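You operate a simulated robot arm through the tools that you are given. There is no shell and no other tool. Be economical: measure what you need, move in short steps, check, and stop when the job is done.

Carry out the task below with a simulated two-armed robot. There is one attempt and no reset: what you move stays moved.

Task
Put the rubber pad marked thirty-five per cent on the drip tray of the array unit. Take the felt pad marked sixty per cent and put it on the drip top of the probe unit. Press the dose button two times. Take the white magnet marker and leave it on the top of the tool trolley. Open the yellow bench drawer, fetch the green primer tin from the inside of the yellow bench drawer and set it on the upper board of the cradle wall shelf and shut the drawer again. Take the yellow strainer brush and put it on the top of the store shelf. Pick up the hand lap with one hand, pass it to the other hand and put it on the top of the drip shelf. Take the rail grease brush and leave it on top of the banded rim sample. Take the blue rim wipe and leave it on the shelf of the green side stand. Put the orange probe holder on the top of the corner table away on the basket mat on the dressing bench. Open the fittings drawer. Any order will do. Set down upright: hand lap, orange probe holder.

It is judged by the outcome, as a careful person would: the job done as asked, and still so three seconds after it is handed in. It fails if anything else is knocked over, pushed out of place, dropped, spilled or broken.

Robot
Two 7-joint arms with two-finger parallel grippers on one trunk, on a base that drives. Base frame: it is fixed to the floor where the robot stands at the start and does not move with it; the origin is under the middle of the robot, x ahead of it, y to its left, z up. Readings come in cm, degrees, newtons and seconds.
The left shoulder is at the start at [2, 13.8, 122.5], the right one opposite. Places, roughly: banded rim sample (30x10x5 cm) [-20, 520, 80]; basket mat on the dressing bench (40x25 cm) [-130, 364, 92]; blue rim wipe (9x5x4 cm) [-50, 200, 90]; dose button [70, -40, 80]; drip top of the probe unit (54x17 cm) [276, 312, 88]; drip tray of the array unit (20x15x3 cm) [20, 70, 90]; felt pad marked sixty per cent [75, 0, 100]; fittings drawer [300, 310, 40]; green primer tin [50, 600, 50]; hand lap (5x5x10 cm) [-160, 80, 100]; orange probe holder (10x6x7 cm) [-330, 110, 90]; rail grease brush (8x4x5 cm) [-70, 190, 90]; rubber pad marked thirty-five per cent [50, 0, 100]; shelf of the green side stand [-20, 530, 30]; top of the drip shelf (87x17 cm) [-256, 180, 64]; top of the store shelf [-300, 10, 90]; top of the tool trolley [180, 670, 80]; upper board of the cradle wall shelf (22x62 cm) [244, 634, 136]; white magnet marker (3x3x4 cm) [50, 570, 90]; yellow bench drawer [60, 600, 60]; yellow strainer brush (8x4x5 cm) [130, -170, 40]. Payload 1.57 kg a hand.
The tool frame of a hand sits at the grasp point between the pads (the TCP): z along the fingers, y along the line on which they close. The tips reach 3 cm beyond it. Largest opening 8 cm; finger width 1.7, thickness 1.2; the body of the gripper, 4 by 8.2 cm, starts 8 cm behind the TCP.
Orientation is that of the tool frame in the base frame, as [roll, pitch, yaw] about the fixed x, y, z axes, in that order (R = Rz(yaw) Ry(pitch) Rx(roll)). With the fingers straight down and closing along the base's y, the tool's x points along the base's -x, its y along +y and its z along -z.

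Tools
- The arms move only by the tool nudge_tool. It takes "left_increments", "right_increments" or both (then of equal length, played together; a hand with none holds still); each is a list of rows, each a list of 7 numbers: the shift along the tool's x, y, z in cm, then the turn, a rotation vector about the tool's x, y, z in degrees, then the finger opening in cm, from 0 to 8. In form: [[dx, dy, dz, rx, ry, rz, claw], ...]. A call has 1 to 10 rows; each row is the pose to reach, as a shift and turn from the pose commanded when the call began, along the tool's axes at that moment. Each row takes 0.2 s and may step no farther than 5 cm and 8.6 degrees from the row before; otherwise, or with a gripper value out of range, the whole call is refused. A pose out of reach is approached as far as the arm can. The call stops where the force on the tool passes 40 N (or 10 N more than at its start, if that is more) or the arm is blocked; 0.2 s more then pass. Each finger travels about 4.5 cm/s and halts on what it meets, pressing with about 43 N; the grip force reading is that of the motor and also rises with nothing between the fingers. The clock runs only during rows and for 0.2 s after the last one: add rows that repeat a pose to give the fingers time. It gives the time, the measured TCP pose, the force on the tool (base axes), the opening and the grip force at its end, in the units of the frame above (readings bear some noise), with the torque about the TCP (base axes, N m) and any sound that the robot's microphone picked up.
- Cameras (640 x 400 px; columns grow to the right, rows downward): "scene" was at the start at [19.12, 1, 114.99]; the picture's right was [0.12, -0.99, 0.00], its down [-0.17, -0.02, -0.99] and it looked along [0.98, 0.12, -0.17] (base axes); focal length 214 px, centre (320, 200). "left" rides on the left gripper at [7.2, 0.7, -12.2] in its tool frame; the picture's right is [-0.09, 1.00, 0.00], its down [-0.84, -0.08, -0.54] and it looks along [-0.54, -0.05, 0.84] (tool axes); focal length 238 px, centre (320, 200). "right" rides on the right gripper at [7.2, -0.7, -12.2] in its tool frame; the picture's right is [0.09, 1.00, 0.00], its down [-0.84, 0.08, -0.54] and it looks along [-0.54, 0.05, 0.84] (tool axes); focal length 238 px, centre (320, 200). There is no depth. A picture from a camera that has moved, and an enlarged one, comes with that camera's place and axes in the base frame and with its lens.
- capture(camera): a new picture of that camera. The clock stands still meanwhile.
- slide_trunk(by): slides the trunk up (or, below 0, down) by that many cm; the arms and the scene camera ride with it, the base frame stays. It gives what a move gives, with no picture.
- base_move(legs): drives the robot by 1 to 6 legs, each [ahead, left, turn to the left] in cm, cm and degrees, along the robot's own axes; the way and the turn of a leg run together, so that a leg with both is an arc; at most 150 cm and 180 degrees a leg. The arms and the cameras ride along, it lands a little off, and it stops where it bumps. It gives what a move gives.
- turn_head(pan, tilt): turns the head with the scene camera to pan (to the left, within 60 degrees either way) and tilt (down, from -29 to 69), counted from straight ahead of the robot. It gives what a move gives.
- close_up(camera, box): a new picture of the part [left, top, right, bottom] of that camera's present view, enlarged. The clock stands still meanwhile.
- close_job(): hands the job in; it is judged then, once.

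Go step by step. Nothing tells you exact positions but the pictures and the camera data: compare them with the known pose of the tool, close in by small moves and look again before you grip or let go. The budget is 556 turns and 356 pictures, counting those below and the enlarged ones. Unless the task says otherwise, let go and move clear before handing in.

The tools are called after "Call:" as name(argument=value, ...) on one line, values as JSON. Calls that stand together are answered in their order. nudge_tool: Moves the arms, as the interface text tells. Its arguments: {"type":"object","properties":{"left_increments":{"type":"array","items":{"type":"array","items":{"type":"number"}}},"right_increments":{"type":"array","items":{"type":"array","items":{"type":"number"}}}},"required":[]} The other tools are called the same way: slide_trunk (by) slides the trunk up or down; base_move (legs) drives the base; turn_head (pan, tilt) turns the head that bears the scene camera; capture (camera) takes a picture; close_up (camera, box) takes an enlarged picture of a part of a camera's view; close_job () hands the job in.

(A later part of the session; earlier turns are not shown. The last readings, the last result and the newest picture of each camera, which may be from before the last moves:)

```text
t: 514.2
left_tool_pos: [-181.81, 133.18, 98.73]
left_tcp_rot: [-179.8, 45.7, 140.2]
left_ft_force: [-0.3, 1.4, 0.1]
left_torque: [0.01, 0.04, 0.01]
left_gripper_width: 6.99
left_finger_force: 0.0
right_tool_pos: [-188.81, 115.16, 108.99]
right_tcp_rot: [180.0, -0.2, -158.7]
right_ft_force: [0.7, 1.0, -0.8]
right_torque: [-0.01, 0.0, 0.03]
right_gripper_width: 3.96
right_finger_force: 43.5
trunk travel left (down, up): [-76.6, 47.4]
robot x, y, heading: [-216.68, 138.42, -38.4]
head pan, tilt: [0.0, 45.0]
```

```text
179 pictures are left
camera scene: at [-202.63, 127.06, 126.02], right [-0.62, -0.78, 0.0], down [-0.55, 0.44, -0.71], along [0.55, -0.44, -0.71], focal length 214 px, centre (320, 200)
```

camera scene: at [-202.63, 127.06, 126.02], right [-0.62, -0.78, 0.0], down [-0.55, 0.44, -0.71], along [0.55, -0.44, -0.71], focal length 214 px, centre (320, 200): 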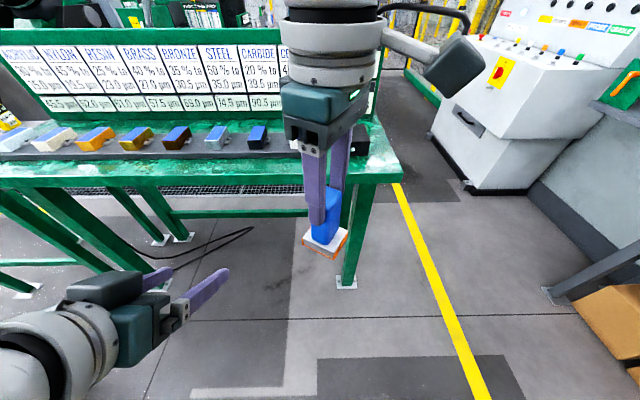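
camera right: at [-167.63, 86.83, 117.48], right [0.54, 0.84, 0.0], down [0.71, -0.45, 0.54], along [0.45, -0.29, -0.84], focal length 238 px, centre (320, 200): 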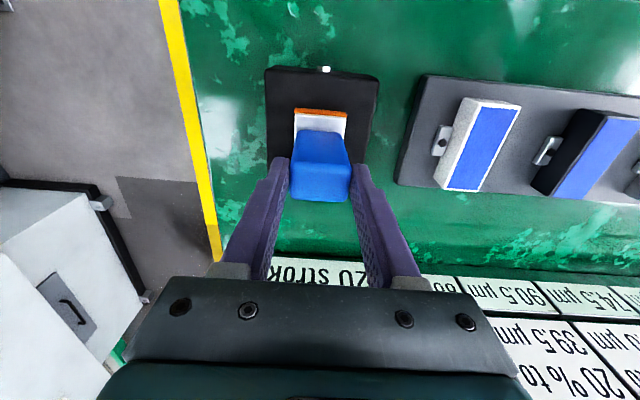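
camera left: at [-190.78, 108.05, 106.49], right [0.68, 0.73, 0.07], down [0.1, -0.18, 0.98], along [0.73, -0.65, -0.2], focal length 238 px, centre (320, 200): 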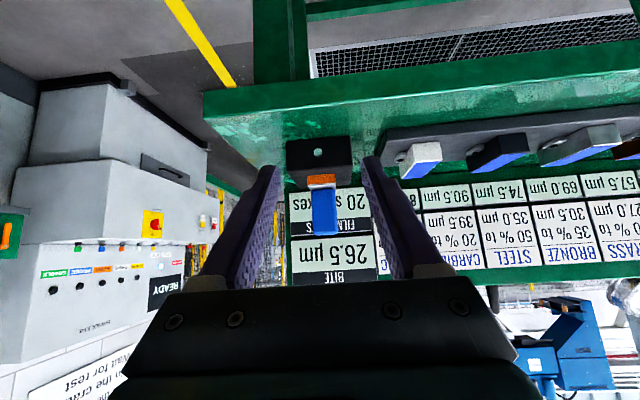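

Call:
nudge_tool(left_increments=[[0, -3.3, -1.2, 5.1, 0, 5, 7], [0, -6.5, -2.4, 10.2, 0, 10, 7], [-0.1, -9.8, -3.6, 15.4, 0, 15, 7], [-0.1, -13.1, -4.9, 20.5, 0, 20, 7]])

Call:
capture(camera="scene")

Call:
capture(camera="left")

```text
t: 515.2
left_tool_pos: [-192.89, 125.21, 102.3]
left_tcp_rot: [179.9, 45.6, 111.4]
left_ft_force: [-0.2, 0.6, -0.3]
left_torque: [0.02, 0.0, -0.04]
left_gripper_width: 7.03
left_finger_force: 0.0
right_tool_pos: [-188.95, 115.17, 109.07]
right_tcp_rot: [180.0, -0.3, -158.7]
right_ft_force: [0.0, 0.8, -1.3]
right_torque: [0.01, -0.01, 0.03]
right_gripper_width: 3.94
right_finger_force: 43.0
trunk travel left (down, up): [-76.6, 47.4]
robot x, y, heading: [-216.78, 138.87, -38.5]
head pan, tilt: [0.0, 45.0]
```

```text
178 pictures are left
camera scene: at [-202.63, 127.05, 126.01], right [-0.62, -0.78, 0.0], down [-0.55, 0.44, -0.71], along [0.55, -0.44, -0.71], focal length 214 px, centre (320, 200)
```

scene: 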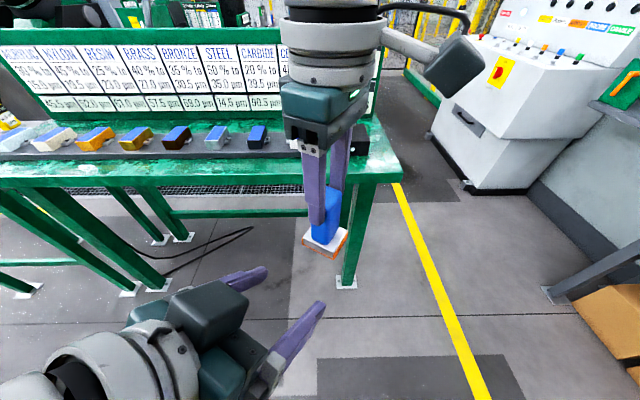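

```text
177 pictures are left
camera left: at [-197.13, 138.07, 105.69], right [0.95, 0.3, 0.07], down [0.0, -0.21, 0.98], along [0.31, -0.93, -0.2], focal length 238 px, centre (320, 200)
```

left: 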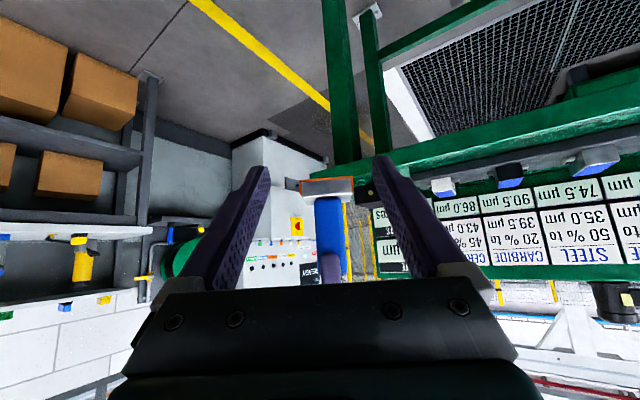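

Call:
nudge_tool(left_increments=[[-1.5, 0, 1.5, 0, -4, 0, 7], [-3.1, 0, 3.1, 0, -8, 0, 7], [-4.6, 0, 4.7, 0, -8, 0, 7], [-5.6, 0, 5.7, 0, -8, 0, 7]])

Call:
capture(camera="left")

Call:
close_up(camera="scene", box=[180, 130, 440, 330])

```text
t: 516.2
left_tool_pos: [-189.98, 117.98, 102.26]
left_tcp_rot: [179.9, 53.7, 111.5]
left_ft_force: [1.2, 0.3, -0.1]
left_torque: [-0.02, 0.0, 0.02]
left_gripper_width: 6.99
left_finger_force: 0.1
right_tool_pos: [-188.78, 115.22, 109.07]
right_tcp_rot: [-180.0, -0.3, -158.7]
right_ft_force: [-0.7, 0.4, -2.6]
right_torque: [0.03, -0.01, 0.0]
right_gripper_width: 3.94
right_finger_force: 43.1
trunk travel left (down, up): [-76.6, 47.4]
robot x, y, heading: [-216.83, 138.54, -38.6]
head pan, tilt: [0.0, 45.0]
```

```text
176 pictures are left
camera left: at [-194.41, 131.25, 103.69], right [0.95, 0.31, 0.07], down [-0.05, -0.08, 1.0], along [0.32, -0.95, -0.06], focal length 238 px, centre (320, 200)
```

left: 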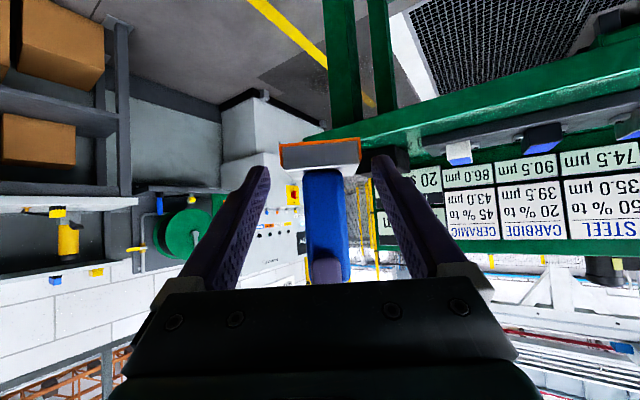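

```text
2.00 times, centred on (310, 230) of scene
camera zoom: at [-202.63, 127.05, 126.01], right [-0.62, -0.78, 0.0], down [-0.55, 0.44, -0.71], along [0.55, -0.44, -0.71], focal length 429 px, centre (340, 140)
```

zoom: 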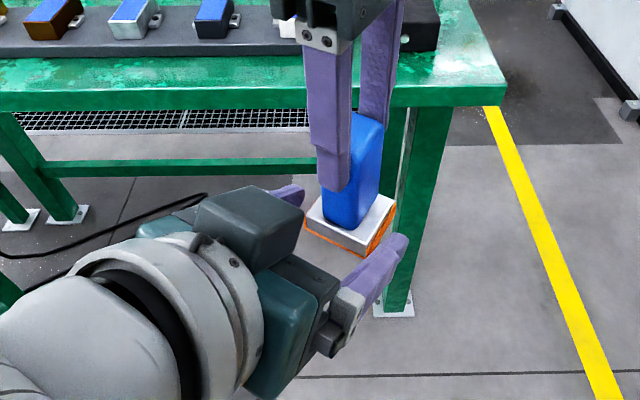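

Call:
nudge_tool(left_increments=[[-0.8, 0.3, 1.1, 0, 0, 0, 7], [-1.6, 0.3, 2.2, 0, 0, 0, 7], [-1.6, 0.3, 2.2, 0, 0, 0, 5], [-1.6, 0.3, 2.2, 0, 0, 0, 3], [-1.6, 0.3, 2.2, 0, 0, 0, 2], [-1.6, 0.3, 2.2, 0, 0, 0, 2]])

Call:
capture(camera="left")

Call:
close_up(camera="scene", box=[180, 130, 440, 330])

```text
t: 517.6
left_tool_pos: [-188.82, 115.61, 102.22]
left_tcp_rot: [-179.8, 53.8, 111.6]
left_ft_force: [-4.7, -2.3, 2.3]
left_torque: [0.05, 0.0, -0.07]
left_gripper_width: 4.95
left_finger_force: 37.7
right_tool_pos: [-188.8, 115.18, 109.16]
right_tcp_rot: [-180.0, -0.2, -158.7]
right_ft_force: [5.7, 1.6, -3.5]
right_torque: [0.12, -0.42, 0.04]
right_gripper_width: 3.93
right_finger_force: 43.1
trunk travel left (down, up): [-76.6, 47.4]
robot x, y, heading: [-216.64, 138.32, -38.6]
head pan, tilt: [0.0, 45.0]
```

```text
174 pictures are left
camera left: at [-193.18, 128.74, 103.7], right [0.95, 0.31, 0.07], down [-0.05, -0.08, 1.0], along [0.32, -0.95, -0.06], focal length 238 px, centre (320, 200)
```

left: 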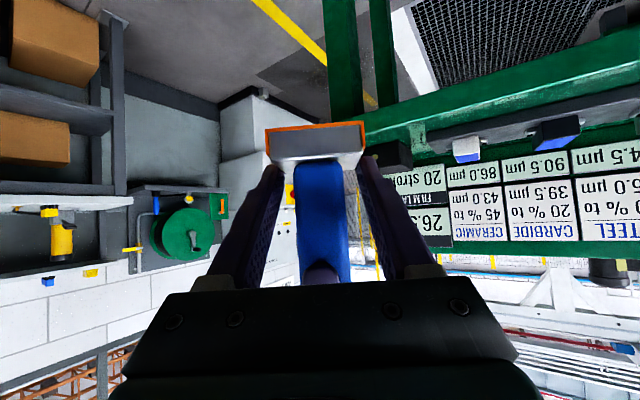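

```text
2.00 times, centred on (310, 230) of scene
camera zoom: at [-202.63, 127.06, 126.01], right [-0.62, -0.78, 0.0], down [-0.55, 0.44, -0.71], along [0.55, -0.44, -0.71], focal length 429 px, centre (340, 140)
```

zoom: 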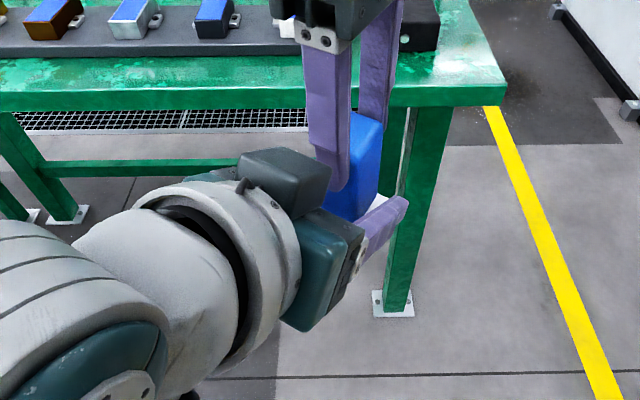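

The left fingertips caught the wider base plate. I'll reopen, go up 1.3 cm and grip the blue body.

Call:
nudge_tool(left_increments=[[0, 0, 0, 0, 0, 0, 6.5], [0, 0, 0, 0, 0, 0, 6.5], [-1.05, 0, -0.77, 0, 0, 0, 6.5], [-1.05, 0, -0.77, 0, 0, 0, 5], [-1.05, 0, -0.77, 0, 0, 0, 3], [-1.05, 0, -0.77, 0, 0, 0, 2], [-1.05, 0, -0.77, 0, 0, 0, 2], [-1.05, 0, -0.77, 0, 0, 0, 2]])

Call:
capture(camera="left")

```text
t: 519.4
left_tool_pos: [-188.8, 115.61, 103.59]
left_tcp_rot: [-179.8, 53.9, 111.6]
left_ft_force: [-6.1, -0.5, 2.9]
left_torque: [0.02, -0.1, -0.03]
left_gripper_width: 2.78
left_finger_force: 36.6
right_tool_pos: [-188.73, 115.06, 109.1]
right_tcp_rot: [179.9, -0.2, -158.6]
right_ft_force: [6.9, 0.9, -4.2]
right_torque: [-0.01, -0.22, 0.0]
right_gripper_width: 3.94
right_finger_force: 43.4
trunk travel left (down, up): [-76.6, 47.4]
robot x, y, heading: [-217.0, 138.5, -38.8]
head pan, tilt: [0.0, 45.0]
```

```text
172 pictures are left
camera left: at [-193.2, 128.76, 105.04], right [0.95, 0.31, 0.07], down [-0.05, -0.08, 1.0], along [0.32, -0.95, -0.06], focal length 238 px, centre (320, 200)
```

left: 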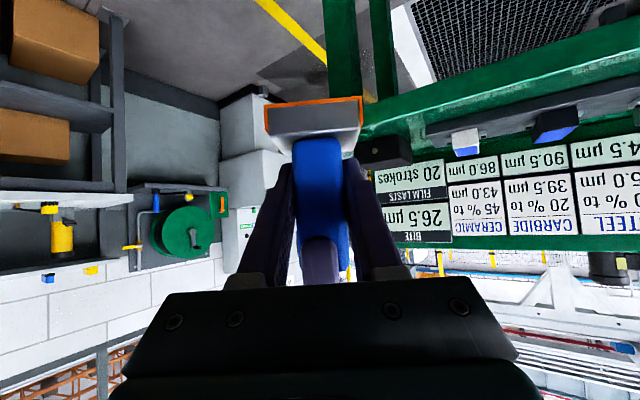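

Left holds the blue body. Now I'll open the right hand and lift it away.

Call:
nudge_tool(right_increments=[[0, 0, 0, 0, 0, 0, 4.6], [0, 0, 0, 0, 0, 0, 5], [0, 0, 0, 0, 0, 0, 5], [0, 0, -3, 0, 0, 0, 5], [0, 0, -7, 0, 0, 0, 5], [0, 0, -11, 0, 0, 0, 5]])

Call:
capture(camera="scene")

```text
t: 520.8
left_tool_pos: [-188.75, 115.67, 103.46]
left_tcp_rot: [-179.9, 53.7, 111.6]
left_ft_force: [0.3, 0.5, 0.6]
left_torque: [0.03, -0.02, -0.01]
left_gripper_width: 2.76
left_finger_force: 38.4
right_tool_pos: [-188.73, 114.93, 120.02]
right_tcp_rot: [179.9, -0.2, -158.5]
right_ft_force: [0.8, -0.7, 0.8]
right_torque: [-0.01, 0.02, -0.06]
right_gripper_width: 4.97
right_finger_force: 0.0
trunk travel left (down, up): [-76.6, 47.4]
robot x, y, heading: [-216.6, 138.14, -38.3]
head pan, tilt: [0.0, 45.0]
```

```text
171 pictures are left
camera scene: at [-202.63, 127.05, 126.01], right [-0.62, -0.78, 0.0], down [-0.55, 0.44, -0.71], along [0.55, -0.44, -0.71], focal length 214 px, centre (320, 200)
```

scene: 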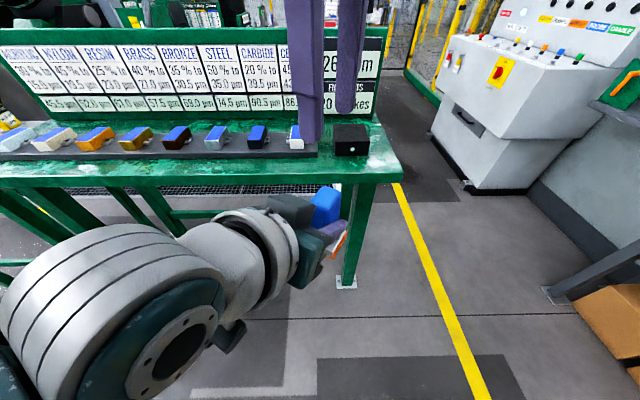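

Call:
nudge_tool(right_increments=[[0, 0, 0, 0, 0, 8.5, 5], [0, 0, 0, 0, 0, 17, 5], [0, 0, 0, 0, 0, 25.5, 5], [0, 0, 0, 0, 0, 34, 5], [0, 0, 0, 0, 0, 42.5, 5], [0, 0, 0, 0, 0, 51, 5], [0, 0, 0, 0, 0, 59.5, 5]])

Call:
turn_head(pan=60, tilt=30)

Call:
capture(camera="scene")

```text
t: 522.4
left_tool_pos: [-188.83, 115.64, 103.52]
left_tcp_rot: [-179.9, 53.7, 111.6]
left_ft_force: [-0.5, 0.0, 0.1]
left_torque: [0.04, -0.01, 0.0]
left_gripper_width: 2.75
left_finger_force: 37.8
right_tool_pos: [-188.78, 114.92, 120.18]
right_tcp_rot: [-179.9, -0.2, 141.8]
right_ft_force: [0.1, 0.0, 0.9]
right_torque: [0.0, 0.01, -0.03]
right_gripper_width: 4.99
right_finger_force: 0.1
trunk travel left (down, up): [-76.6, 47.4]
robot x, y, heading: [-216.3, 138.37, -38.8]
head pan, tilt: [0.0, 45.0]
```

```text
t: 523.7
left_tool_pos: [-188.71, 115.66, 103.45]
left_tcp_rot: [-179.9, 53.7, 111.5]
left_ft_force: [0.4, 0.8, 0.6]
left_torque: [0.02, -0.01, 0.0]
left_gripper_width: 2.77
left_finger_force: 38.6
right_tool_pos: [-188.61, 114.83, 120.18]
right_tcp_rot: [-179.8, -0.1, 141.8]
right_ft_force: [0.7, 0.7, -0.8]
right_torque: [-0.03, -0.02, 0.04]
right_gripper_width: 5.02
right_finger_force: 0.0
trunk travel left (down, up): [-76.6, 47.4]
robot x, y, heading: [-216.87, 138.57, -38.8]
head pan, tilt: [60.0, 30.0]
```

```text
170 pictures are left
camera scene: at [-200.57, 135.42, 128.27], right [0.36, -0.93, 0.0], down [-0.47, -0.18, -0.87], along [0.81, 0.32, -0.5], focal length 214 px, centre (320, 200)
```

scene: 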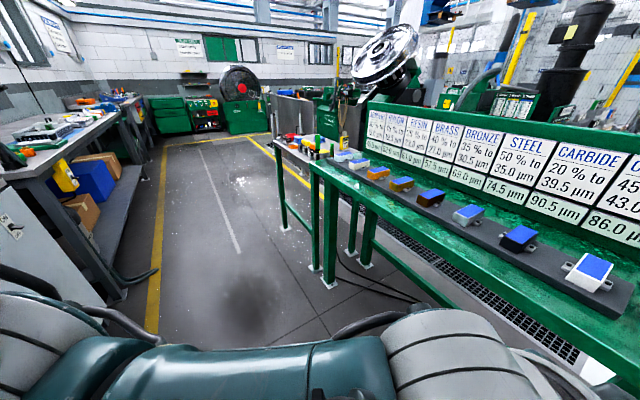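

Call:
base_move(legs=[[0, 0, 90]])

Call:
turn_head(pan=55, tilt=35)

Call:
capture(camera="scene")

```text
t: 527.8
left_tool_pos: [-192.26, 164.93, 103.51]
left_tcp_rot: [-179.9, 53.6, -161.9]
left_ft_force: [-0.1, 0.2, 1.0]
left_torque: [0.02, 0.0, 0.01]
left_gripper_width: 2.78
left_finger_force: 38.1
right_tool_pos: [-191.59, 164.86, 120.06]
right_tcp_rot: [-179.8, -0.2, -131.6]
right_ft_force: [1.3, 0.5, 0.2]
right_torque: [0.01, -0.01, 0.03]
right_gripper_width: 5.01
right_finger_force: 0.1
trunk travel left (down, up): [-76.6, 47.4]
robot x, y, heading: [-216.54, 138.48, 48.1]
head pan, tilt: [60.0, 30.0]
```

```text
t: 528.5
left_tool_pos: [-192.3, 164.92, 103.54]
left_tcp_rot: [-179.9, 53.7, -161.9]
left_ft_force: [0.1, -0.5, 0.7]
left_torque: [-0.01, -0.01, 0.02]
left_gripper_width: 2.77
left_finger_force: 38.0
right_tool_pos: [-191.5, 164.9, 120.09]
right_tcp_rot: [-179.8, -0.1, -131.5]
right_ft_force: [0.2, 0.7, 0.0]
right_torque: [0.01, -0.01, -0.01]
right_gripper_width: 5.0
right_finger_force: 0.0
trunk travel left (down, up): [-76.6, 47.4]
robot x, y, heading: [-216.5, 138.51, 48.1]
head pan, tilt: [55.0, 35.0]
```

```text
169 pictures are left
camera scene: at [-212.1, 154.33, 127.5], right [0.97, 0.22, 0.0], down [0.13, -0.56, -0.82], along [-0.18, 0.8, -0.57], focal length 214 px, centre (320, 200)
```

scene: 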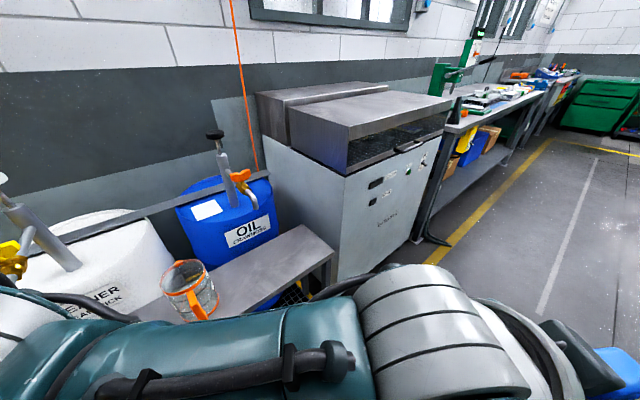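

Call:
base_move(legs=[[0, 0, 93.5]])

Call:
turn_head(pan=0, tilt=40)

Call:
capture(camera="scene")

```text
t: 532.8
left_tool_pos: [-244.17, 161.93, 103.59]
left_tcp_rot: [-179.9, 53.7, -69.7]
left_ft_force: [-0.4, -0.1, -0.7]
left_torque: [0.01, 0.0, 0.02]
left_gripper_width: 2.8
left_finger_force: 38.6
right_tool_pos: [-244.17, 162.58, 120.17]
right_tcp_rot: [-179.8, -0.2, -39.5]
right_ft_force: [0.1, -0.1, 1.1]
right_torque: [0.01, -0.01, 0.0]
right_gripper_width: 5.02
right_finger_force: 0.1
trunk travel left (down, up): [-76.6, 47.4]
robot x, y, heading: [-216.79, 138.33, 140.1]
head pan, tilt: [55.0, 35.0]
```

```text
t: 534.0
left_tool_pos: [-244.21, 161.86, 103.59]
left_tcp_rot: [-179.9, 53.6, -69.8]
left_ft_force: [0.5, -0.9, 0.2]
left_torque: [-0.01, -0.03, 0.04]
left_gripper_width: 2.76
left_finger_force: 38.5
right_tool_pos: [-244.0, 162.6, 120.14]
right_tcp_rot: [-179.8, -0.2, -39.5]
right_ft_force: [0.3, 0.5, -1.0]
right_torque: [-0.04, 0.03, 0.03]
right_gripper_width: 5.01
right_finger_force: 0.0
trunk travel left (down, up): [-76.6, 47.4]
robot x, y, heading: [-216.45, 138.57, 140.1]
head pan, tilt: [0.0, 40.0]
```

```text
168 pictures are left
camera scene: at [-230.97, 150.19, 126.74], right [0.64, 0.77, 0.0], down [0.49, -0.41, -0.77], along [-0.59, 0.49, -0.64], focal length 214 px, centre (320, 200)
```

scene: 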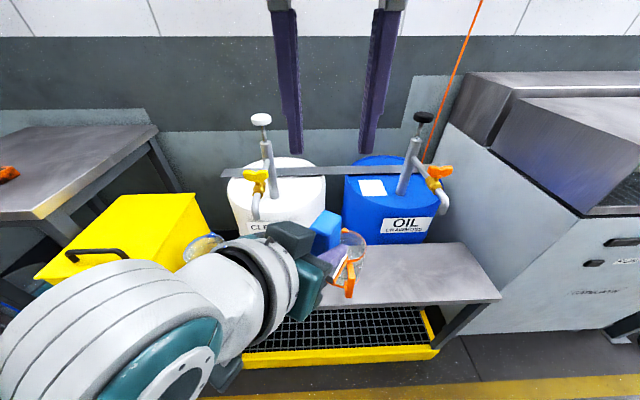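

The drip shelf has a free spot at its right end, about (−237,201). I'll tuck the right hand away and drive across.

Call:
nudge_tool(right_increments=[[1.5, -3.5, -2, 0, 0, 0, 5], [3, -7, -4, 0, 0, 0, 5], [4.5, -10.5, -6, 0, 0, 0, 5], [6, -14, -6, 0, 0, 0, 5]])

Call:
base_move(legs=[[0, -34, 1.5], [10, 0, 0]])

Call:
slide_trunk(by=-24)

Call:
capture(camera="scene")

Call:
capture(camera="left")

```text
t: 535.0
left_tool_pos: [-244.07, 161.99, 103.62]
left_tcp_rot: [-179.9, 53.7, -69.8]
left_ft_force: [0.0, 0.7, -0.1]
left_torque: [0.01, -0.01, -0.01]
left_gripper_width: 2.77
left_finger_force: 38.0
right_tool_pos: [-230.12, 168.88, 124.56]
right_tcp_rot: [-177.6, -3.5, -38.7]
right_ft_force: [-0.1, 0.0, 0.8]
right_torque: [0.0, 0.04, -0.03]
right_gripper_width: 5.02
right_finger_force: 0.0
trunk travel left (down, up): [-76.6, 47.4]
robot x, y, heading: [-216.82, 138.46, 139.8]
head pan, tilt: [0.0, 40.0]
```

```text
t: 538.0
left_tool_pos: [-231.08, 194.02, 103.57]
left_tcp_rot: [-180.0, 53.7, -68.2]
left_ft_force: [0.2, -0.4, -0.3]
left_torque: [-0.02, 0.01, 0.01]
left_gripper_width: 2.76
left_finger_force: 38.4
right_tool_pos: [-217.04, 201.71, 124.67]
right_tcp_rot: [-177.7, -3.5, -37.6]
right_ft_force: [0.1, 0.3, -0.2]
right_torque: [-0.01, 0.01, 0.01]
right_gripper_width: 4.96
right_finger_force: 0.0
trunk travel left (down, up): [-76.6, 47.4]
robot x, y, heading: [-202.93, 171.63, 141.7]
head pan, tilt: [0.0, 40.0]
```

```text
t: 540.5
left_tool_pos: [-231.04, 194.21, 79.51]
left_tcp_rot: [-179.9, 53.6, -68.1]
left_ft_force: [0.4, 0.0, 0.3]
left_torque: [0.01, 0.04, -0.01]
left_gripper_width: 2.76
left_finger_force: 38.3
right_tool_pos: [-216.92, 201.58, 100.54]
right_tcp_rot: [-177.7, -3.6, -37.6]
right_ft_force: [0.2, 0.2, -0.5]
right_torque: [0.0, 0.02, 0.02]
right_gripper_width: 5.01
right_finger_force: 0.1
trunk travel left (down, up): [-52.6, 71.4]
robot x, y, heading: [-203.03, 171.55, 142.0]
head pan, tilt: [0.0, 40.0]
```

```text
167 pictures are left
camera scene: at [-217.55, 182.8, 102.74], right [0.62, 0.79, 0.0], down [0.5, -0.4, -0.77], along [-0.6, 0.47, -0.64], focal length 214 px, centre (320, 200)
```

scene: 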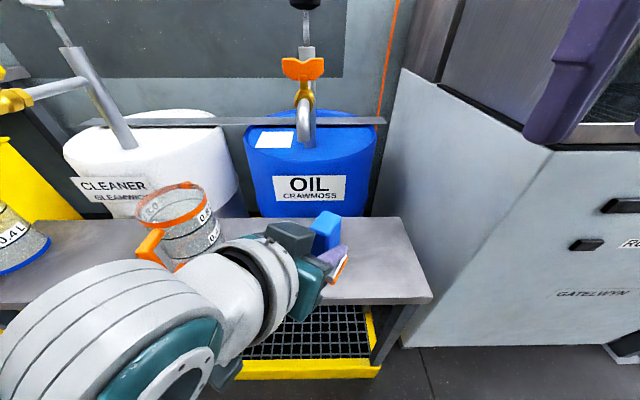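

```text
166 pictures are left
camera left: at [-226.31, 180.6, 81.01], right [-0.95, -0.32, 0.07], down [0.05, 0.08, 1.0], along [-0.32, 0.94, -0.06], focal length 238 px, centre (320, 200)
```

left: 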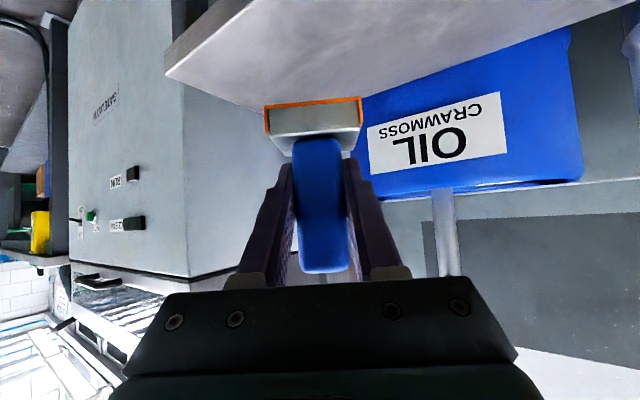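

Call:
base_move(legs=[[9.3, 0, 0]])

Call:
capture(camera="scene")

Call:
capture(camera="left")

```text
t: 541.6
left_tool_pos: [-238.47, 199.94, 79.51]
left_tcp_rot: [-180.0, 53.6, -68.0]
left_ft_force: [-0.3, 0.4, 0.6]
left_torque: [-0.02, -0.04, -0.01]
left_gripper_width: 2.8
left_finger_force: 38.0
right_tool_pos: [-224.57, 207.48, 100.59]
right_tcp_rot: [-177.8, -3.7, -37.5]
right_ft_force: [-0.5, -0.1, -0.2]
right_torque: [0.0, -0.03, 0.01]
right_gripper_width: 4.98
right_finger_force: 0.1
trunk travel left (down, up): [-52.6, 71.4]
robot x, y, heading: [-210.36, 177.36, 141.7]
head pan, tilt: [0.0, 40.0]
```

```text
165 pictures are left
camera scene: at [-225.02, 188.64, 102.75], right [0.62, 0.79, 0.0], down [0.51, -0.4, -0.77], along [-0.6, 0.47, -0.64], focal length 214 px, centre (320, 200)
```

scene: 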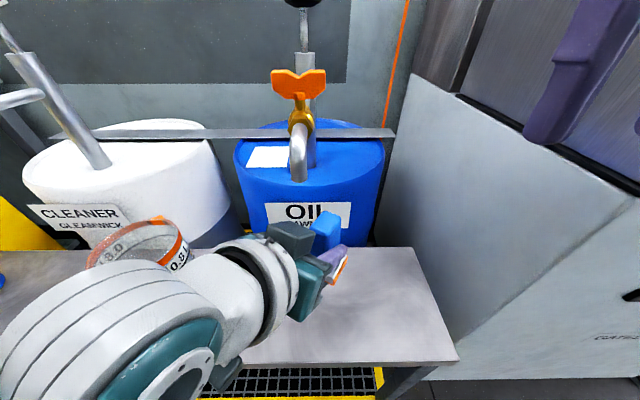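

```text
164 pictures are left
camera left: at [-233.77, 186.42, 81.01], right [-0.94, -0.32, 0.07], down [0.05, 0.08, 1.0], along [-0.32, 0.94, -0.06], focal length 238 px, centre (320, 200)
```

left: 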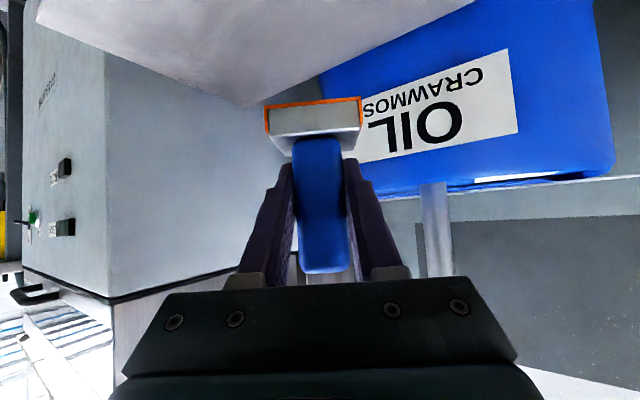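

Call:
nudge_tool(left_increments=[[2, 0, 1.5, 0, 0, 0, 2], [4, 0, 3, 0, 0, 0, 2], [6, 0, 4.4, 0, 0, 0, 2], [6.5, 0, 4.8, 0, 0, 0, 2], [7, 0, 5.2, 0, 0, 0, 2], [7.5, 0, 5.5, 0, 0, 0, 2], [8, 0, 5.9, 0, 0, 0, 2], [8.4, 0, 6.2, 0, 0, 0, 2], [8.8, 0, 6.5, 0, 0, 0, 2]])

Call:
capture(camera="left")

Call:
close_up(camera="scene", box=[200, 200, 460, 380])

```text
t: 543.6
left_tool_pos: [-238.51, 199.95, 68.76]
left_tcp_rot: [-179.9, 53.8, -68.2]
left_ft_force: [1.7, -3.7, 7.4]
left_torque: [-0.34, -0.03, 0.06]
left_gripper_width: 2.79
left_finger_force: 38.0
right_tool_pos: [-224.35, 207.38, 100.56]
right_tcp_rot: [-177.7, -3.6, -37.6]
right_ft_force: [0.1, 0.0, -0.4]
right_torque: [0.0, 0.01, 0.01]
right_gripper_width: 5.01
right_finger_force: 0.1
trunk travel left (down, up): [-52.6, 71.4]
robot x, y, heading: [-210.8, 177.33, 142.0]
head pan, tilt: [0.0, 40.0]
```

```text
163 pictures are left
camera left: at [-233.73, 186.41, 70.12], right [-0.94, -0.32, 0.07], down [0.05, 0.08, 1.0], along [-0.32, 0.94, -0.06], focal length 238 px, centre (320, 200)
```

left: 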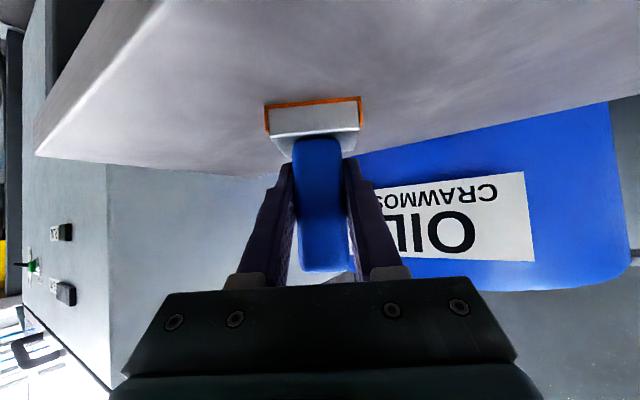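

```text
2.22 times, centred on (330, 290) of scene
camera zoom: at [-224.99, 188.58, 102.76], right [0.62, 0.79, 0.0], down [0.51, -0.4, -0.77], along [-0.6, 0.47, -0.64], focal length 477 px, centre (298, 0)
```

zoom: 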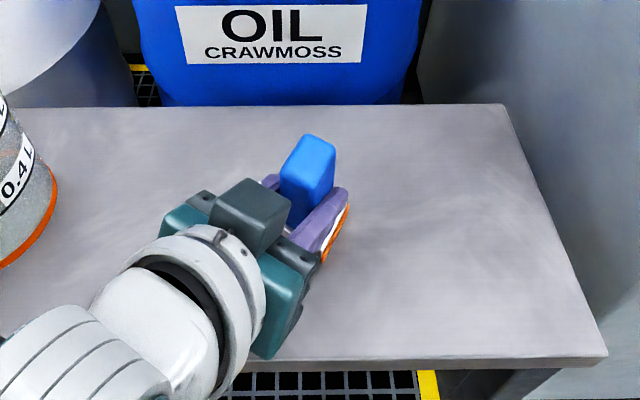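

Call:
nudge_tool(left_increments=[[0.3, 0, 0.2, 0, 0, 0, 2], [0.5, 0, 0.35, 0, 0, 0, 2]])

Call:
nudge_tool(left_increments=[[0, 0, 0, 0, 0, 0, 3.8], [0, 0, 0, 0, 0, 0, 4.6], [0, 0, 0, 0, 0, 0, 4.6], [-0.5, 0, -3, 0, 0, 0, 5], [-1, 0, -7, 0, 0, 0, 5], [-1.5, 0, -11, 0, 0, 0, 5], [-4, 0, -14, 0, 0, 0, 5]])

Call:
capture(camera="scene")

```text
t: 544.1
left_tool_pos: [-238.62, 200.34, 68.57]
left_tcp_rot: [180.0, 54.8, -68.3]
left_ft_force: [1.4, -2.9, 8.5]
left_torque: [-0.41, -0.07, -0.02]
left_gripper_width: 2.78
left_finger_force: 38.3
right_tool_pos: [-224.52, 207.54, 100.42]
right_tcp_rot: [-177.9, -3.7, -37.4]
right_ft_force: [0.1, -0.5, 0.3]
right_torque: [-0.02, 0.01, -0.01]
right_gripper_width: 4.97
right_finger_force: 0.1
trunk travel left (down, up): [-52.6, 71.4]
robot x, y, heading: [-210.28, 177.04, 141.8]
head pan, tilt: [0.0, 40.0]
stopped in row 2 (left hand): the force on the tool passed its limit at 43 N (the readings are from after the stop); the commanded pose is now the measured one
```

```text
t: 545.7
left_tool_pos: [-235.17, 191.79, 80.18]
left_tcp_rot: [-179.9, 54.5, -68.1]
left_ft_force: [0.6, 0.2, -0.1]
left_torque: [0.03, -0.01, -0.01]
left_gripper_width: 4.98
left_finger_force: 0.1
right_tool_pos: [-224.43, 207.47, 100.46]
right_tcp_rot: [-177.6, -3.7, -37.4]
right_ft_force: [-0.1, -0.8, 0.7]
right_torque: [0.0, -0.02, 0.0]
right_gripper_width: 4.96
right_finger_force: 0.1
trunk travel left (down, up): [-52.6, 71.4]
robot x, y, heading: [-210.43, 177.36, 141.9]
head pan, tilt: [0.0, 40.0]
```

```text
161 pictures are left
camera scene: at [-225.0, 188.61, 102.74], right [0.62, 0.79, 0.0], down [0.51, -0.4, -0.77], along [-0.6, 0.47, -0.64], focal length 214 px, centre (320, 200)
```

scene: 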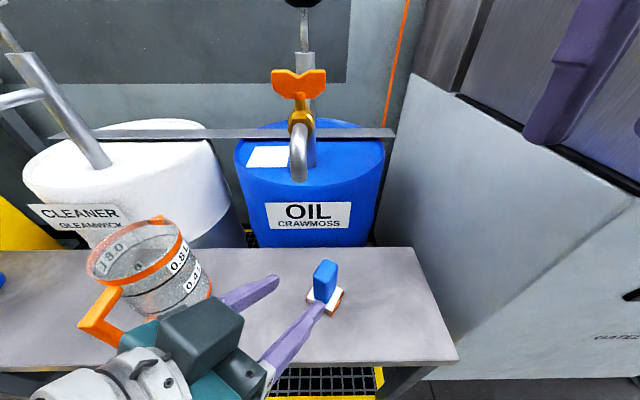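

The lap stands upright on the drip shelf. Next the orange probe holder on the corner table: I'll back away and look that way.

Call:
base_move(legs=[[-30, 0, 0]])

Call:
slide_trunk(by=24)

Call:
base_move(legs=[[0, 40, 0], [0, 0, 45]])

Call:
turn_head(pan=0, tilt=30)

Call:
capture(camera="scene")

```text
t: 547.8
left_tool_pos: [-212.26, 173.75, 80.06]
left_tcp_rot: [-179.8, 54.6, -67.8]
left_ft_force: [1.0, -0.3, 0.7]
left_torque: [0.01, 0.01, -0.03]
left_gripper_width: 5.01
left_finger_force: 0.0
right_tool_pos: [-201.64, 189.39, 100.53]
right_tcp_rot: [-177.7, -3.8, -37.2]
right_ft_force: [-0.7, 1.1, 1.2]
right_torque: [-0.03, 0.0, -0.01]
right_gripper_width: 5.0
right_finger_force: 0.1
trunk travel left (down, up): [-52.6, 71.4]
robot x, y, heading: [-187.44, 159.33, 142.1]
head pan, tilt: [0.0, 40.0]
```

```text
t: 550.3
left_tool_pos: [-212.18, 173.72, 104.24]
left_tcp_rot: [-179.9, 54.6, -67.9]
left_ft_force: [0.6, 0.1, -0.6]
left_torque: [-0.02, -0.01, -0.03]
left_gripper_width: 5.01
left_finger_force: 0.0
right_tool_pos: [-201.56, 189.42, 124.45]
right_tcp_rot: [-177.7, -3.6, -37.1]
right_ft_force: [0.3, -0.1, 0.4]
right_torque: [-0.01, 0.04, 0.02]
right_gripper_width: 4.99
right_finger_force: 0.1
trunk travel left (down, up): [-76.6, 47.4]
robot x, y, heading: [-187.42, 159.19, 142.3]
head pan, tilt: [0.0, 40.0]
```

```text
t: 554.9
left_tool_pos: [-239.13, 119.26, 104.2]
left_tcp_rot: [-179.9, 54.6, -20.9]
left_ft_force: [0.1, 0.1, 0.5]
left_torque: [0.02, 0.0, 0.01]
left_gripper_width: 4.99
left_finger_force: 0.1
right_tool_pos: [-243.28, 137.76, 124.58]
right_tcp_rot: [-177.7, -3.7, 9.8]
right_ft_force: [-0.1, 0.1, 0.4]
right_torque: [-0.02, 0.0, -0.01]
right_gripper_width: 5.02
right_finger_force: 0.0
trunk travel left (down, up): [-76.6, 47.4]
robot x, y, heading: [-211.81, 127.56, -170.9]
head pan, tilt: [0.0, 40.0]
```

```text
t: 555.6
left_tool_pos: [-239.15, 119.25, 104.09]
left_tcp_rot: [-179.9, 54.6, -20.8]
left_ft_force: [-0.5, 0.1, 0.2]
left_torque: [-0.02, -0.01, 0.01]
left_gripper_width: 4.98
left_finger_force: 0.1
right_tool_pos: [-243.28, 137.62, 124.42]
right_tcp_rot: [-177.7, -3.8, 9.8]
right_ft_force: [-0.4, 0.5, -1.2]
right_torque: [0.03, 0.01, -0.03]
right_gripper_width: 4.96
right_finger_force: 0.0
trunk travel left (down, up): [-76.6, 47.4]
robot x, y, heading: [-211.4, 128.0, -170.8]
head pan, tilt: [0.0, 30.0]
```

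```text
160 pictures are left
camera scene: at [-230.38, 124.5, 128.27], right [-0.16, 0.99, 0.0], down [0.49, 0.08, -0.87], along [-0.85, -0.14, -0.5], focal length 214 px, centre (320, 200)
```

scene: 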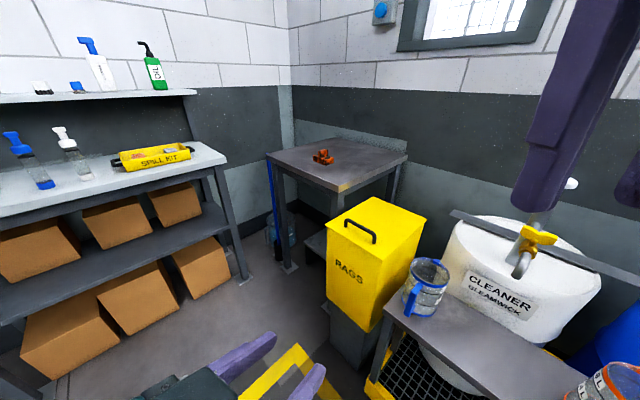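

Call:
close_up(camera="scene", box=[255, 120, 425, 250])

```text
3.08 times, centred on (340, 185) of scene
camera zoom: at [-230.38, 124.5, 128.27], right [-0.16, 0.99, 0.0], down [0.49, 0.08, -0.87], along [-0.85, -0.14, -0.5], focal length 660 px, centre (258, 246)
```

zoom: 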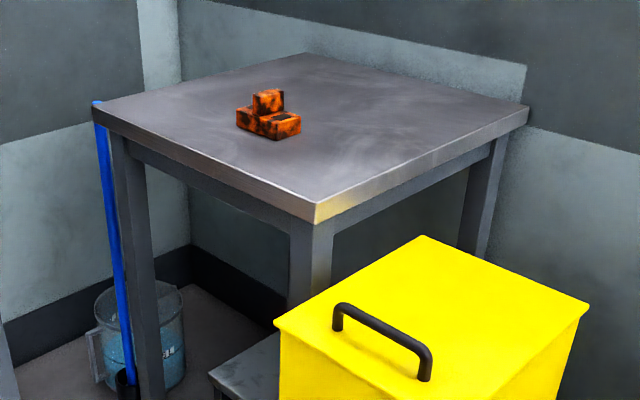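

Call:
nudge_tool(left_increments=[[0, 1.2, 0, 0, 7.8, 0, 5], [0, 2.4, 0, 0, 15.6, 0, 6], [0, 3.6, 0, 0, 23.4, 0, 7], [0, 4.8, 0, 0, 31.2, 0, 7], [0, 6, 0, 0, 39, 0, 7], [0, 7.2, 0, 0, 46.8, 0, 7], [0, 8.4, 0, 0, 54.6, 0, 7]])

Call:
nudge_tool(left_increments=[[0, 0, 0, 0, 0, -7.5, 7], [0, 0, 0, 0, 0, -15, 7], [0, 0, 0, 0, 0, -22.5, 7], [0, 0, 0, 0, 0, -30, 7]])

Call:
base_move(legs=[[55, 30, 0], [0, 0, -47]])

Call:
capture(camera="scene")

```text
t: 557.2
left_tool_pos: [-242.24, 111.59, 104.18]
left_tcp_rot: [-179.9, -0.1, -20.9]
left_ft_force: [-0.2, -0.5, 0.3]
left_torque: [0.0, 0.0, 0.02]
left_gripper_width: 7.0
left_finger_force: 0.1
right_tool_pos: [-243.31, 137.69, 124.52]
right_tcp_rot: [-177.6, -3.6, 9.8]
right_ft_force: [0.7, -0.8, 0.1]
right_torque: [0.0, 0.01, -0.01]
right_gripper_width: 5.01
right_finger_force: 0.0
trunk travel left (down, up): [-76.6, 47.4]
robot x, y, heading: [-211.59, 127.59, -171.0]
head pan, tilt: [0.0, 30.0]
```

```text
t: 558.2
left_tool_pos: [-242.17, 111.45, 104.15]
left_tcp_rot: [-179.9, 0.0, 9.3]
left_ft_force: [-0.2, -0.6, -0.5]
left_torque: [0.0, 0.02, -0.01]
left_gripper_width: 7.0
left_finger_force: 0.1
right_tool_pos: [-243.28, 137.73, 124.55]
right_tcp_rot: [-177.7, -3.6, 9.8]
right_ft_force: [0.2, 0.4, -0.6]
right_torque: [0.0, 0.02, -0.02]
right_gripper_width: 5.0
right_finger_force: 0.1
trunk travel left (down, up): [-76.6, 47.4]
robot x, y, heading: [-211.68, 127.33, -171.1]
head pan, tilt: [0.0, 30.0]
```

```text
t: 563.8
left_tool_pos: [-293.95, 100.88, 104.12]
left_tcp_rot: [-179.9, 0.0, -37.7]
left_ft_force: [0.4, -0.2, -0.2]
left_torque: [-0.02, 0.0, 0.01]
left_gripper_width: 6.99
left_finger_force: 0.1
right_tool_pos: [-275.73, 119.68, 124.6]
right_tcp_rot: [-177.7, -3.7, -37.1]
right_ft_force: [0.5, 0.3, -0.1]
right_torque: [0.01, 0.0, -0.02]
right_gripper_width: 5.02
right_finger_force: 0.0
trunk travel left (down, up): [-76.6, 47.4]
robot x, y, heading: [-261.34, 89.37, 142.2]
head pan, tilt: [0.0, 30.0]
```

```text
158 pictures are left
camera scene: at [-276.44, 101.1, 128.28], right [0.61, 0.79, 0.0], down [0.39, -0.31, -0.87], along [-0.68, 0.53, -0.5], focal length 214 px, centre (320, 200)
```

scene: 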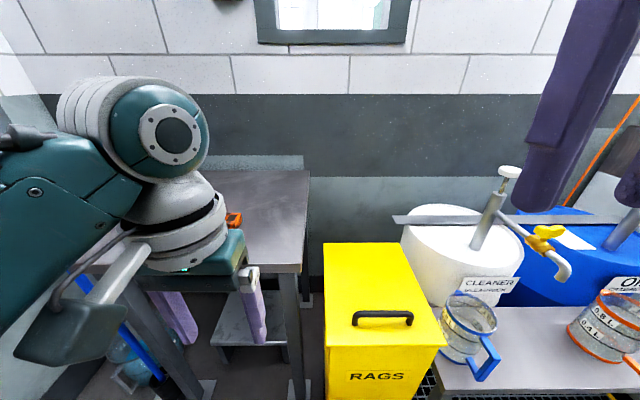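

Call:
base_move(legs=[[0, 12, 0], [18, 0, 0]])

Call:
slide_trunk(by=-6)

Call:
nudge_tool(left_increments=[[-2, 0, -3, 0, 0, 0, 7], [-5, 0, -6, 0, 0, 0, 7], [-9, 0, -6, 0, 0, 0, 7]])

Call:
capture(camera="left")

Call:
capture(camera="scene")

```text
t: 566.1
left_tool_pos: [-315.37, 102.34, 104.2]
left_tcp_rot: [-179.9, -0.1, -38.0]
left_ft_force: [-0.6, -0.1, 0.5]
left_torque: [0.01, -0.02, 0.01]
left_gripper_width: 7.01
left_finger_force: 0.1
right_tool_pos: [-296.99, 121.02, 124.6]
right_tcp_rot: [-177.7, -3.7, -37.2]
right_ft_force: [-0.3, -0.6, 0.8]
right_torque: [-0.02, 0.02, 0.01]
right_gripper_width: 5.0
right_finger_force: 0.0
trunk travel left (down, up): [-76.6, 47.4]
robot x, y, heading: [-282.9, 90.99, 141.8]
head pan, tilt: [0.0, 30.0]
```

```text
t: 567.1
left_tool_pos: [-315.3, 102.39, 98.03]
left_tcp_rot: [-179.9, 0.0, -37.8]
left_ft_force: [0.1, -0.2, -0.3]
left_torque: [0.01, 0.01, 0.02]
left_gripper_width: 6.99
left_finger_force: 0.1
right_tool_pos: [-296.94, 121.21, 118.49]
right_tcp_rot: [-177.7, -3.7, -37.2]
right_ft_force: [0.3, -0.6, 0.3]
right_torque: [0.0, 0.0, 0.0]
right_gripper_width: 4.99
right_finger_force: 0.0
trunk travel left (down, up): [-70.6, 53.4]
robot x, y, heading: [-282.69, 91.02, 142.1]
head pan, tilt: [0.0, 30.0]
```

```text
t: 567.9
left_tool_pos: [-322.33, 107.78, 104.02]
left_tcp_rot: [-179.8, 0.0, -37.9]
left_ft_force: [0.0, -0.7, -0.2]
left_torque: [-0.01, 0.05, -0.01]
left_gripper_width: 7.02
left_finger_force: 0.1
right_tool_pos: [-296.92, 121.19, 118.46]
right_tcp_rot: [-177.7, -3.7, -37.2]
right_ft_force: [-0.4, -0.4, -0.3]
right_torque: [0.02, 0.01, 0.0]
right_gripper_width: 4.98
right_finger_force: 0.0
trunk travel left (down, up): [-70.6, 53.4]
robot x, y, heading: [-282.84, 90.99, 142.2]
head pan, tilt: [0.0, 30.0]
```

```text
157 pictures are left
camera left: at [-317.06, 102.58, 116.36], right [-0.68, -0.73, 0.0], down [-0.61, 0.57, 0.54], along [-0.39, 0.37, -0.84], focal length 238 px, centre (320, 200)
```

left: 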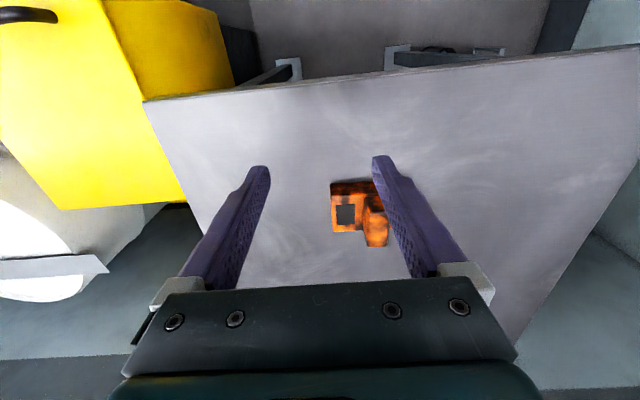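

```text
156 pictures are left
camera scene: at [-297.77, 102.57, 122.28], right [0.61, 0.79, 0.0], down [0.39, -0.31, -0.87], along [-0.68, 0.53, -0.5], focal length 214 px, centre (320, 200)
```

scene: 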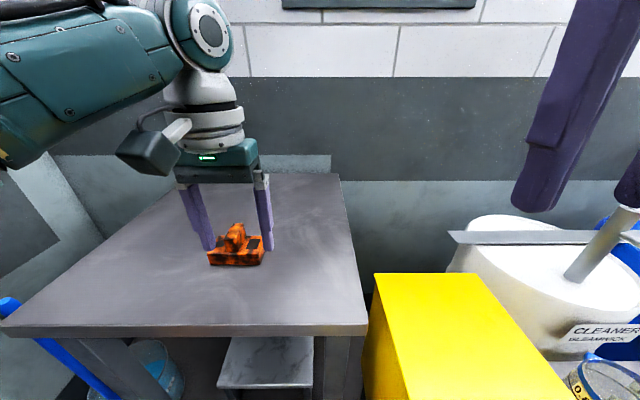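

Call:
close_up(camera="left", box=[290, 150, 430, 270])

Call:
close_up(camera="scene", box=[160, 190, 320, 300])

```text
3.33 times, centred on (360, 210) of left
camera zoom: at [-317.06, 102.58, 116.36], right [-0.68, -0.73, 0.0], down [-0.61, 0.57, 0.54], along [-0.39, 0.37, -0.84], focal length 794 px, centre (187, 167)
```

zoom: 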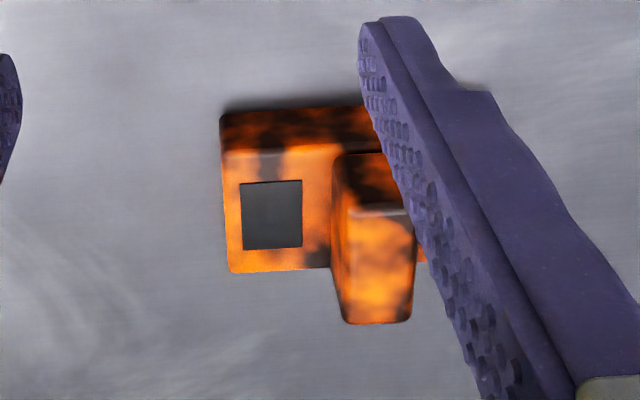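

```text
3.64 times, centred on (240, 245) of scene
camera zoom: at [-297.77, 102.57, 122.28], right [0.61, 0.79, 0.0], down [0.39, -0.31, -0.87], along [-0.68, 0.53, -0.5], focal length 780 px, centre (611, 36)
```

zoom: 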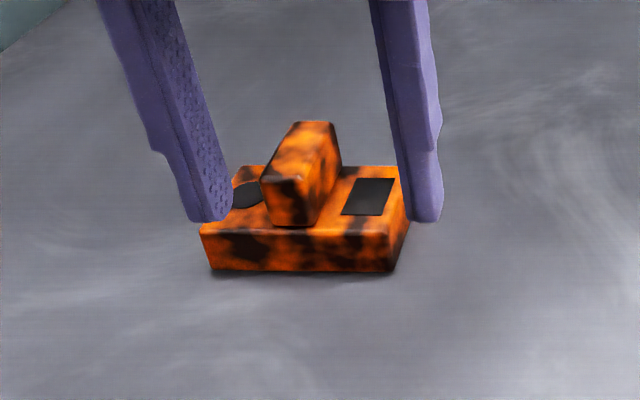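

The holder's ridge (grip part) is at about (−335.5,110.3), top z≈94.5. I'll shift closer and tilt the left hand forward 35°.

Call:
base_move(legs=[[0, 7, 0], [8, 0, 0]])

Call:
nudge_tool(left_increments=[[0, 0, -1, 0, -7, 0, 6], [0, 0, -2, 0, -14, 0, 5], [0, 0, -3, 0, -21, 0, 5], [0, 0, -3, 0, -28, 0, 5], [0, 0, -3, 0, -35, 0, 5]])

Call:
capture(camera="left")

Call:
capture(camera="scene")

```text
t: 569.6
left_tool_pos: [-333.08, 107.07, 104.05]
left_tcp_rot: [-179.9, -0.1, -37.8]
left_ft_force: [-0.3, -0.1, 0.4]
left_torque: [-0.01, -0.02, -0.01]
left_gripper_width: 7.02
left_finger_force: 0.1
right_tool_pos: [-307.55, 120.45, 118.47]
right_tcp_rot: [-177.8, -3.8, -37.2]
right_ft_force: [0.0, -0.7, 0.0]
right_torque: [-0.04, 0.0, -0.03]
right_gripper_width: 4.99
right_finger_force: 0.1
trunk travel left (down, up): [-70.6, 53.4]
robot x, y, heading: [-293.7, 90.65, 142.3]
head pan, tilt: [0.0, 30.0]
```

```text
t: 570.8
left_tool_pos: [-333.01, 107.03, 106.91]
left_tcp_rot: [-179.9, 35.1, -37.8]
left_ft_force: [-0.2, 0.0, -0.1]
left_torque: [0.01, 0.01, 0.0]
left_gripper_width: 5.01
left_finger_force: 0.0
right_tool_pos: [-307.56, 120.39, 118.49]
right_tcp_rot: [-177.7, -3.6, -37.3]
right_ft_force: [0.5, 0.5, 0.3]
right_torque: [-0.01, 0.01, 0.0]
right_gripper_width: 4.99
right_finger_force: 0.0
trunk travel left (down, up): [-70.6, 53.4]
robot x, y, heading: [-293.38, 90.09, 142.3]
head pan, tilt: [0.0, 30.0]
```

```text
153 pictures are left
camera left: at [-323.11, 98.46, 112.92], right [-0.67, -0.74, 0.05], down [-0.25, 0.29, 0.92], along [-0.7, 0.61, -0.38], focal length 238 px, centre (320, 200)
```

left: 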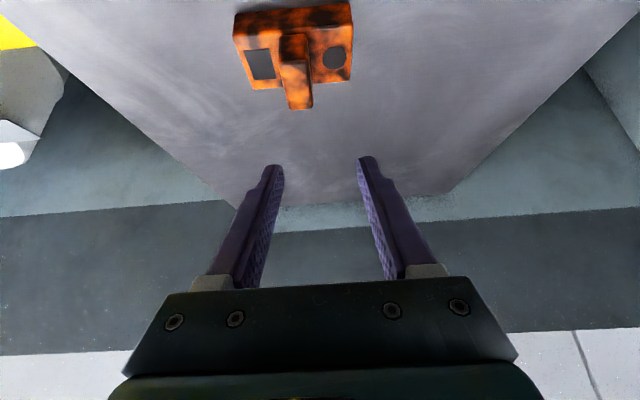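

```text
152 pictures are left
camera scene: at [-308.36, 101.92, 122.28], right [0.61, 0.79, 0.0], down [0.39, -0.31, -0.87], along [-0.68, 0.53, -0.5], focal length 214 px, centre (320, 200)
```

scene: 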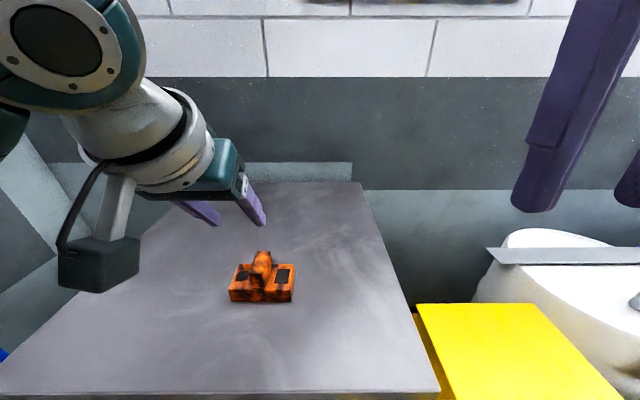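

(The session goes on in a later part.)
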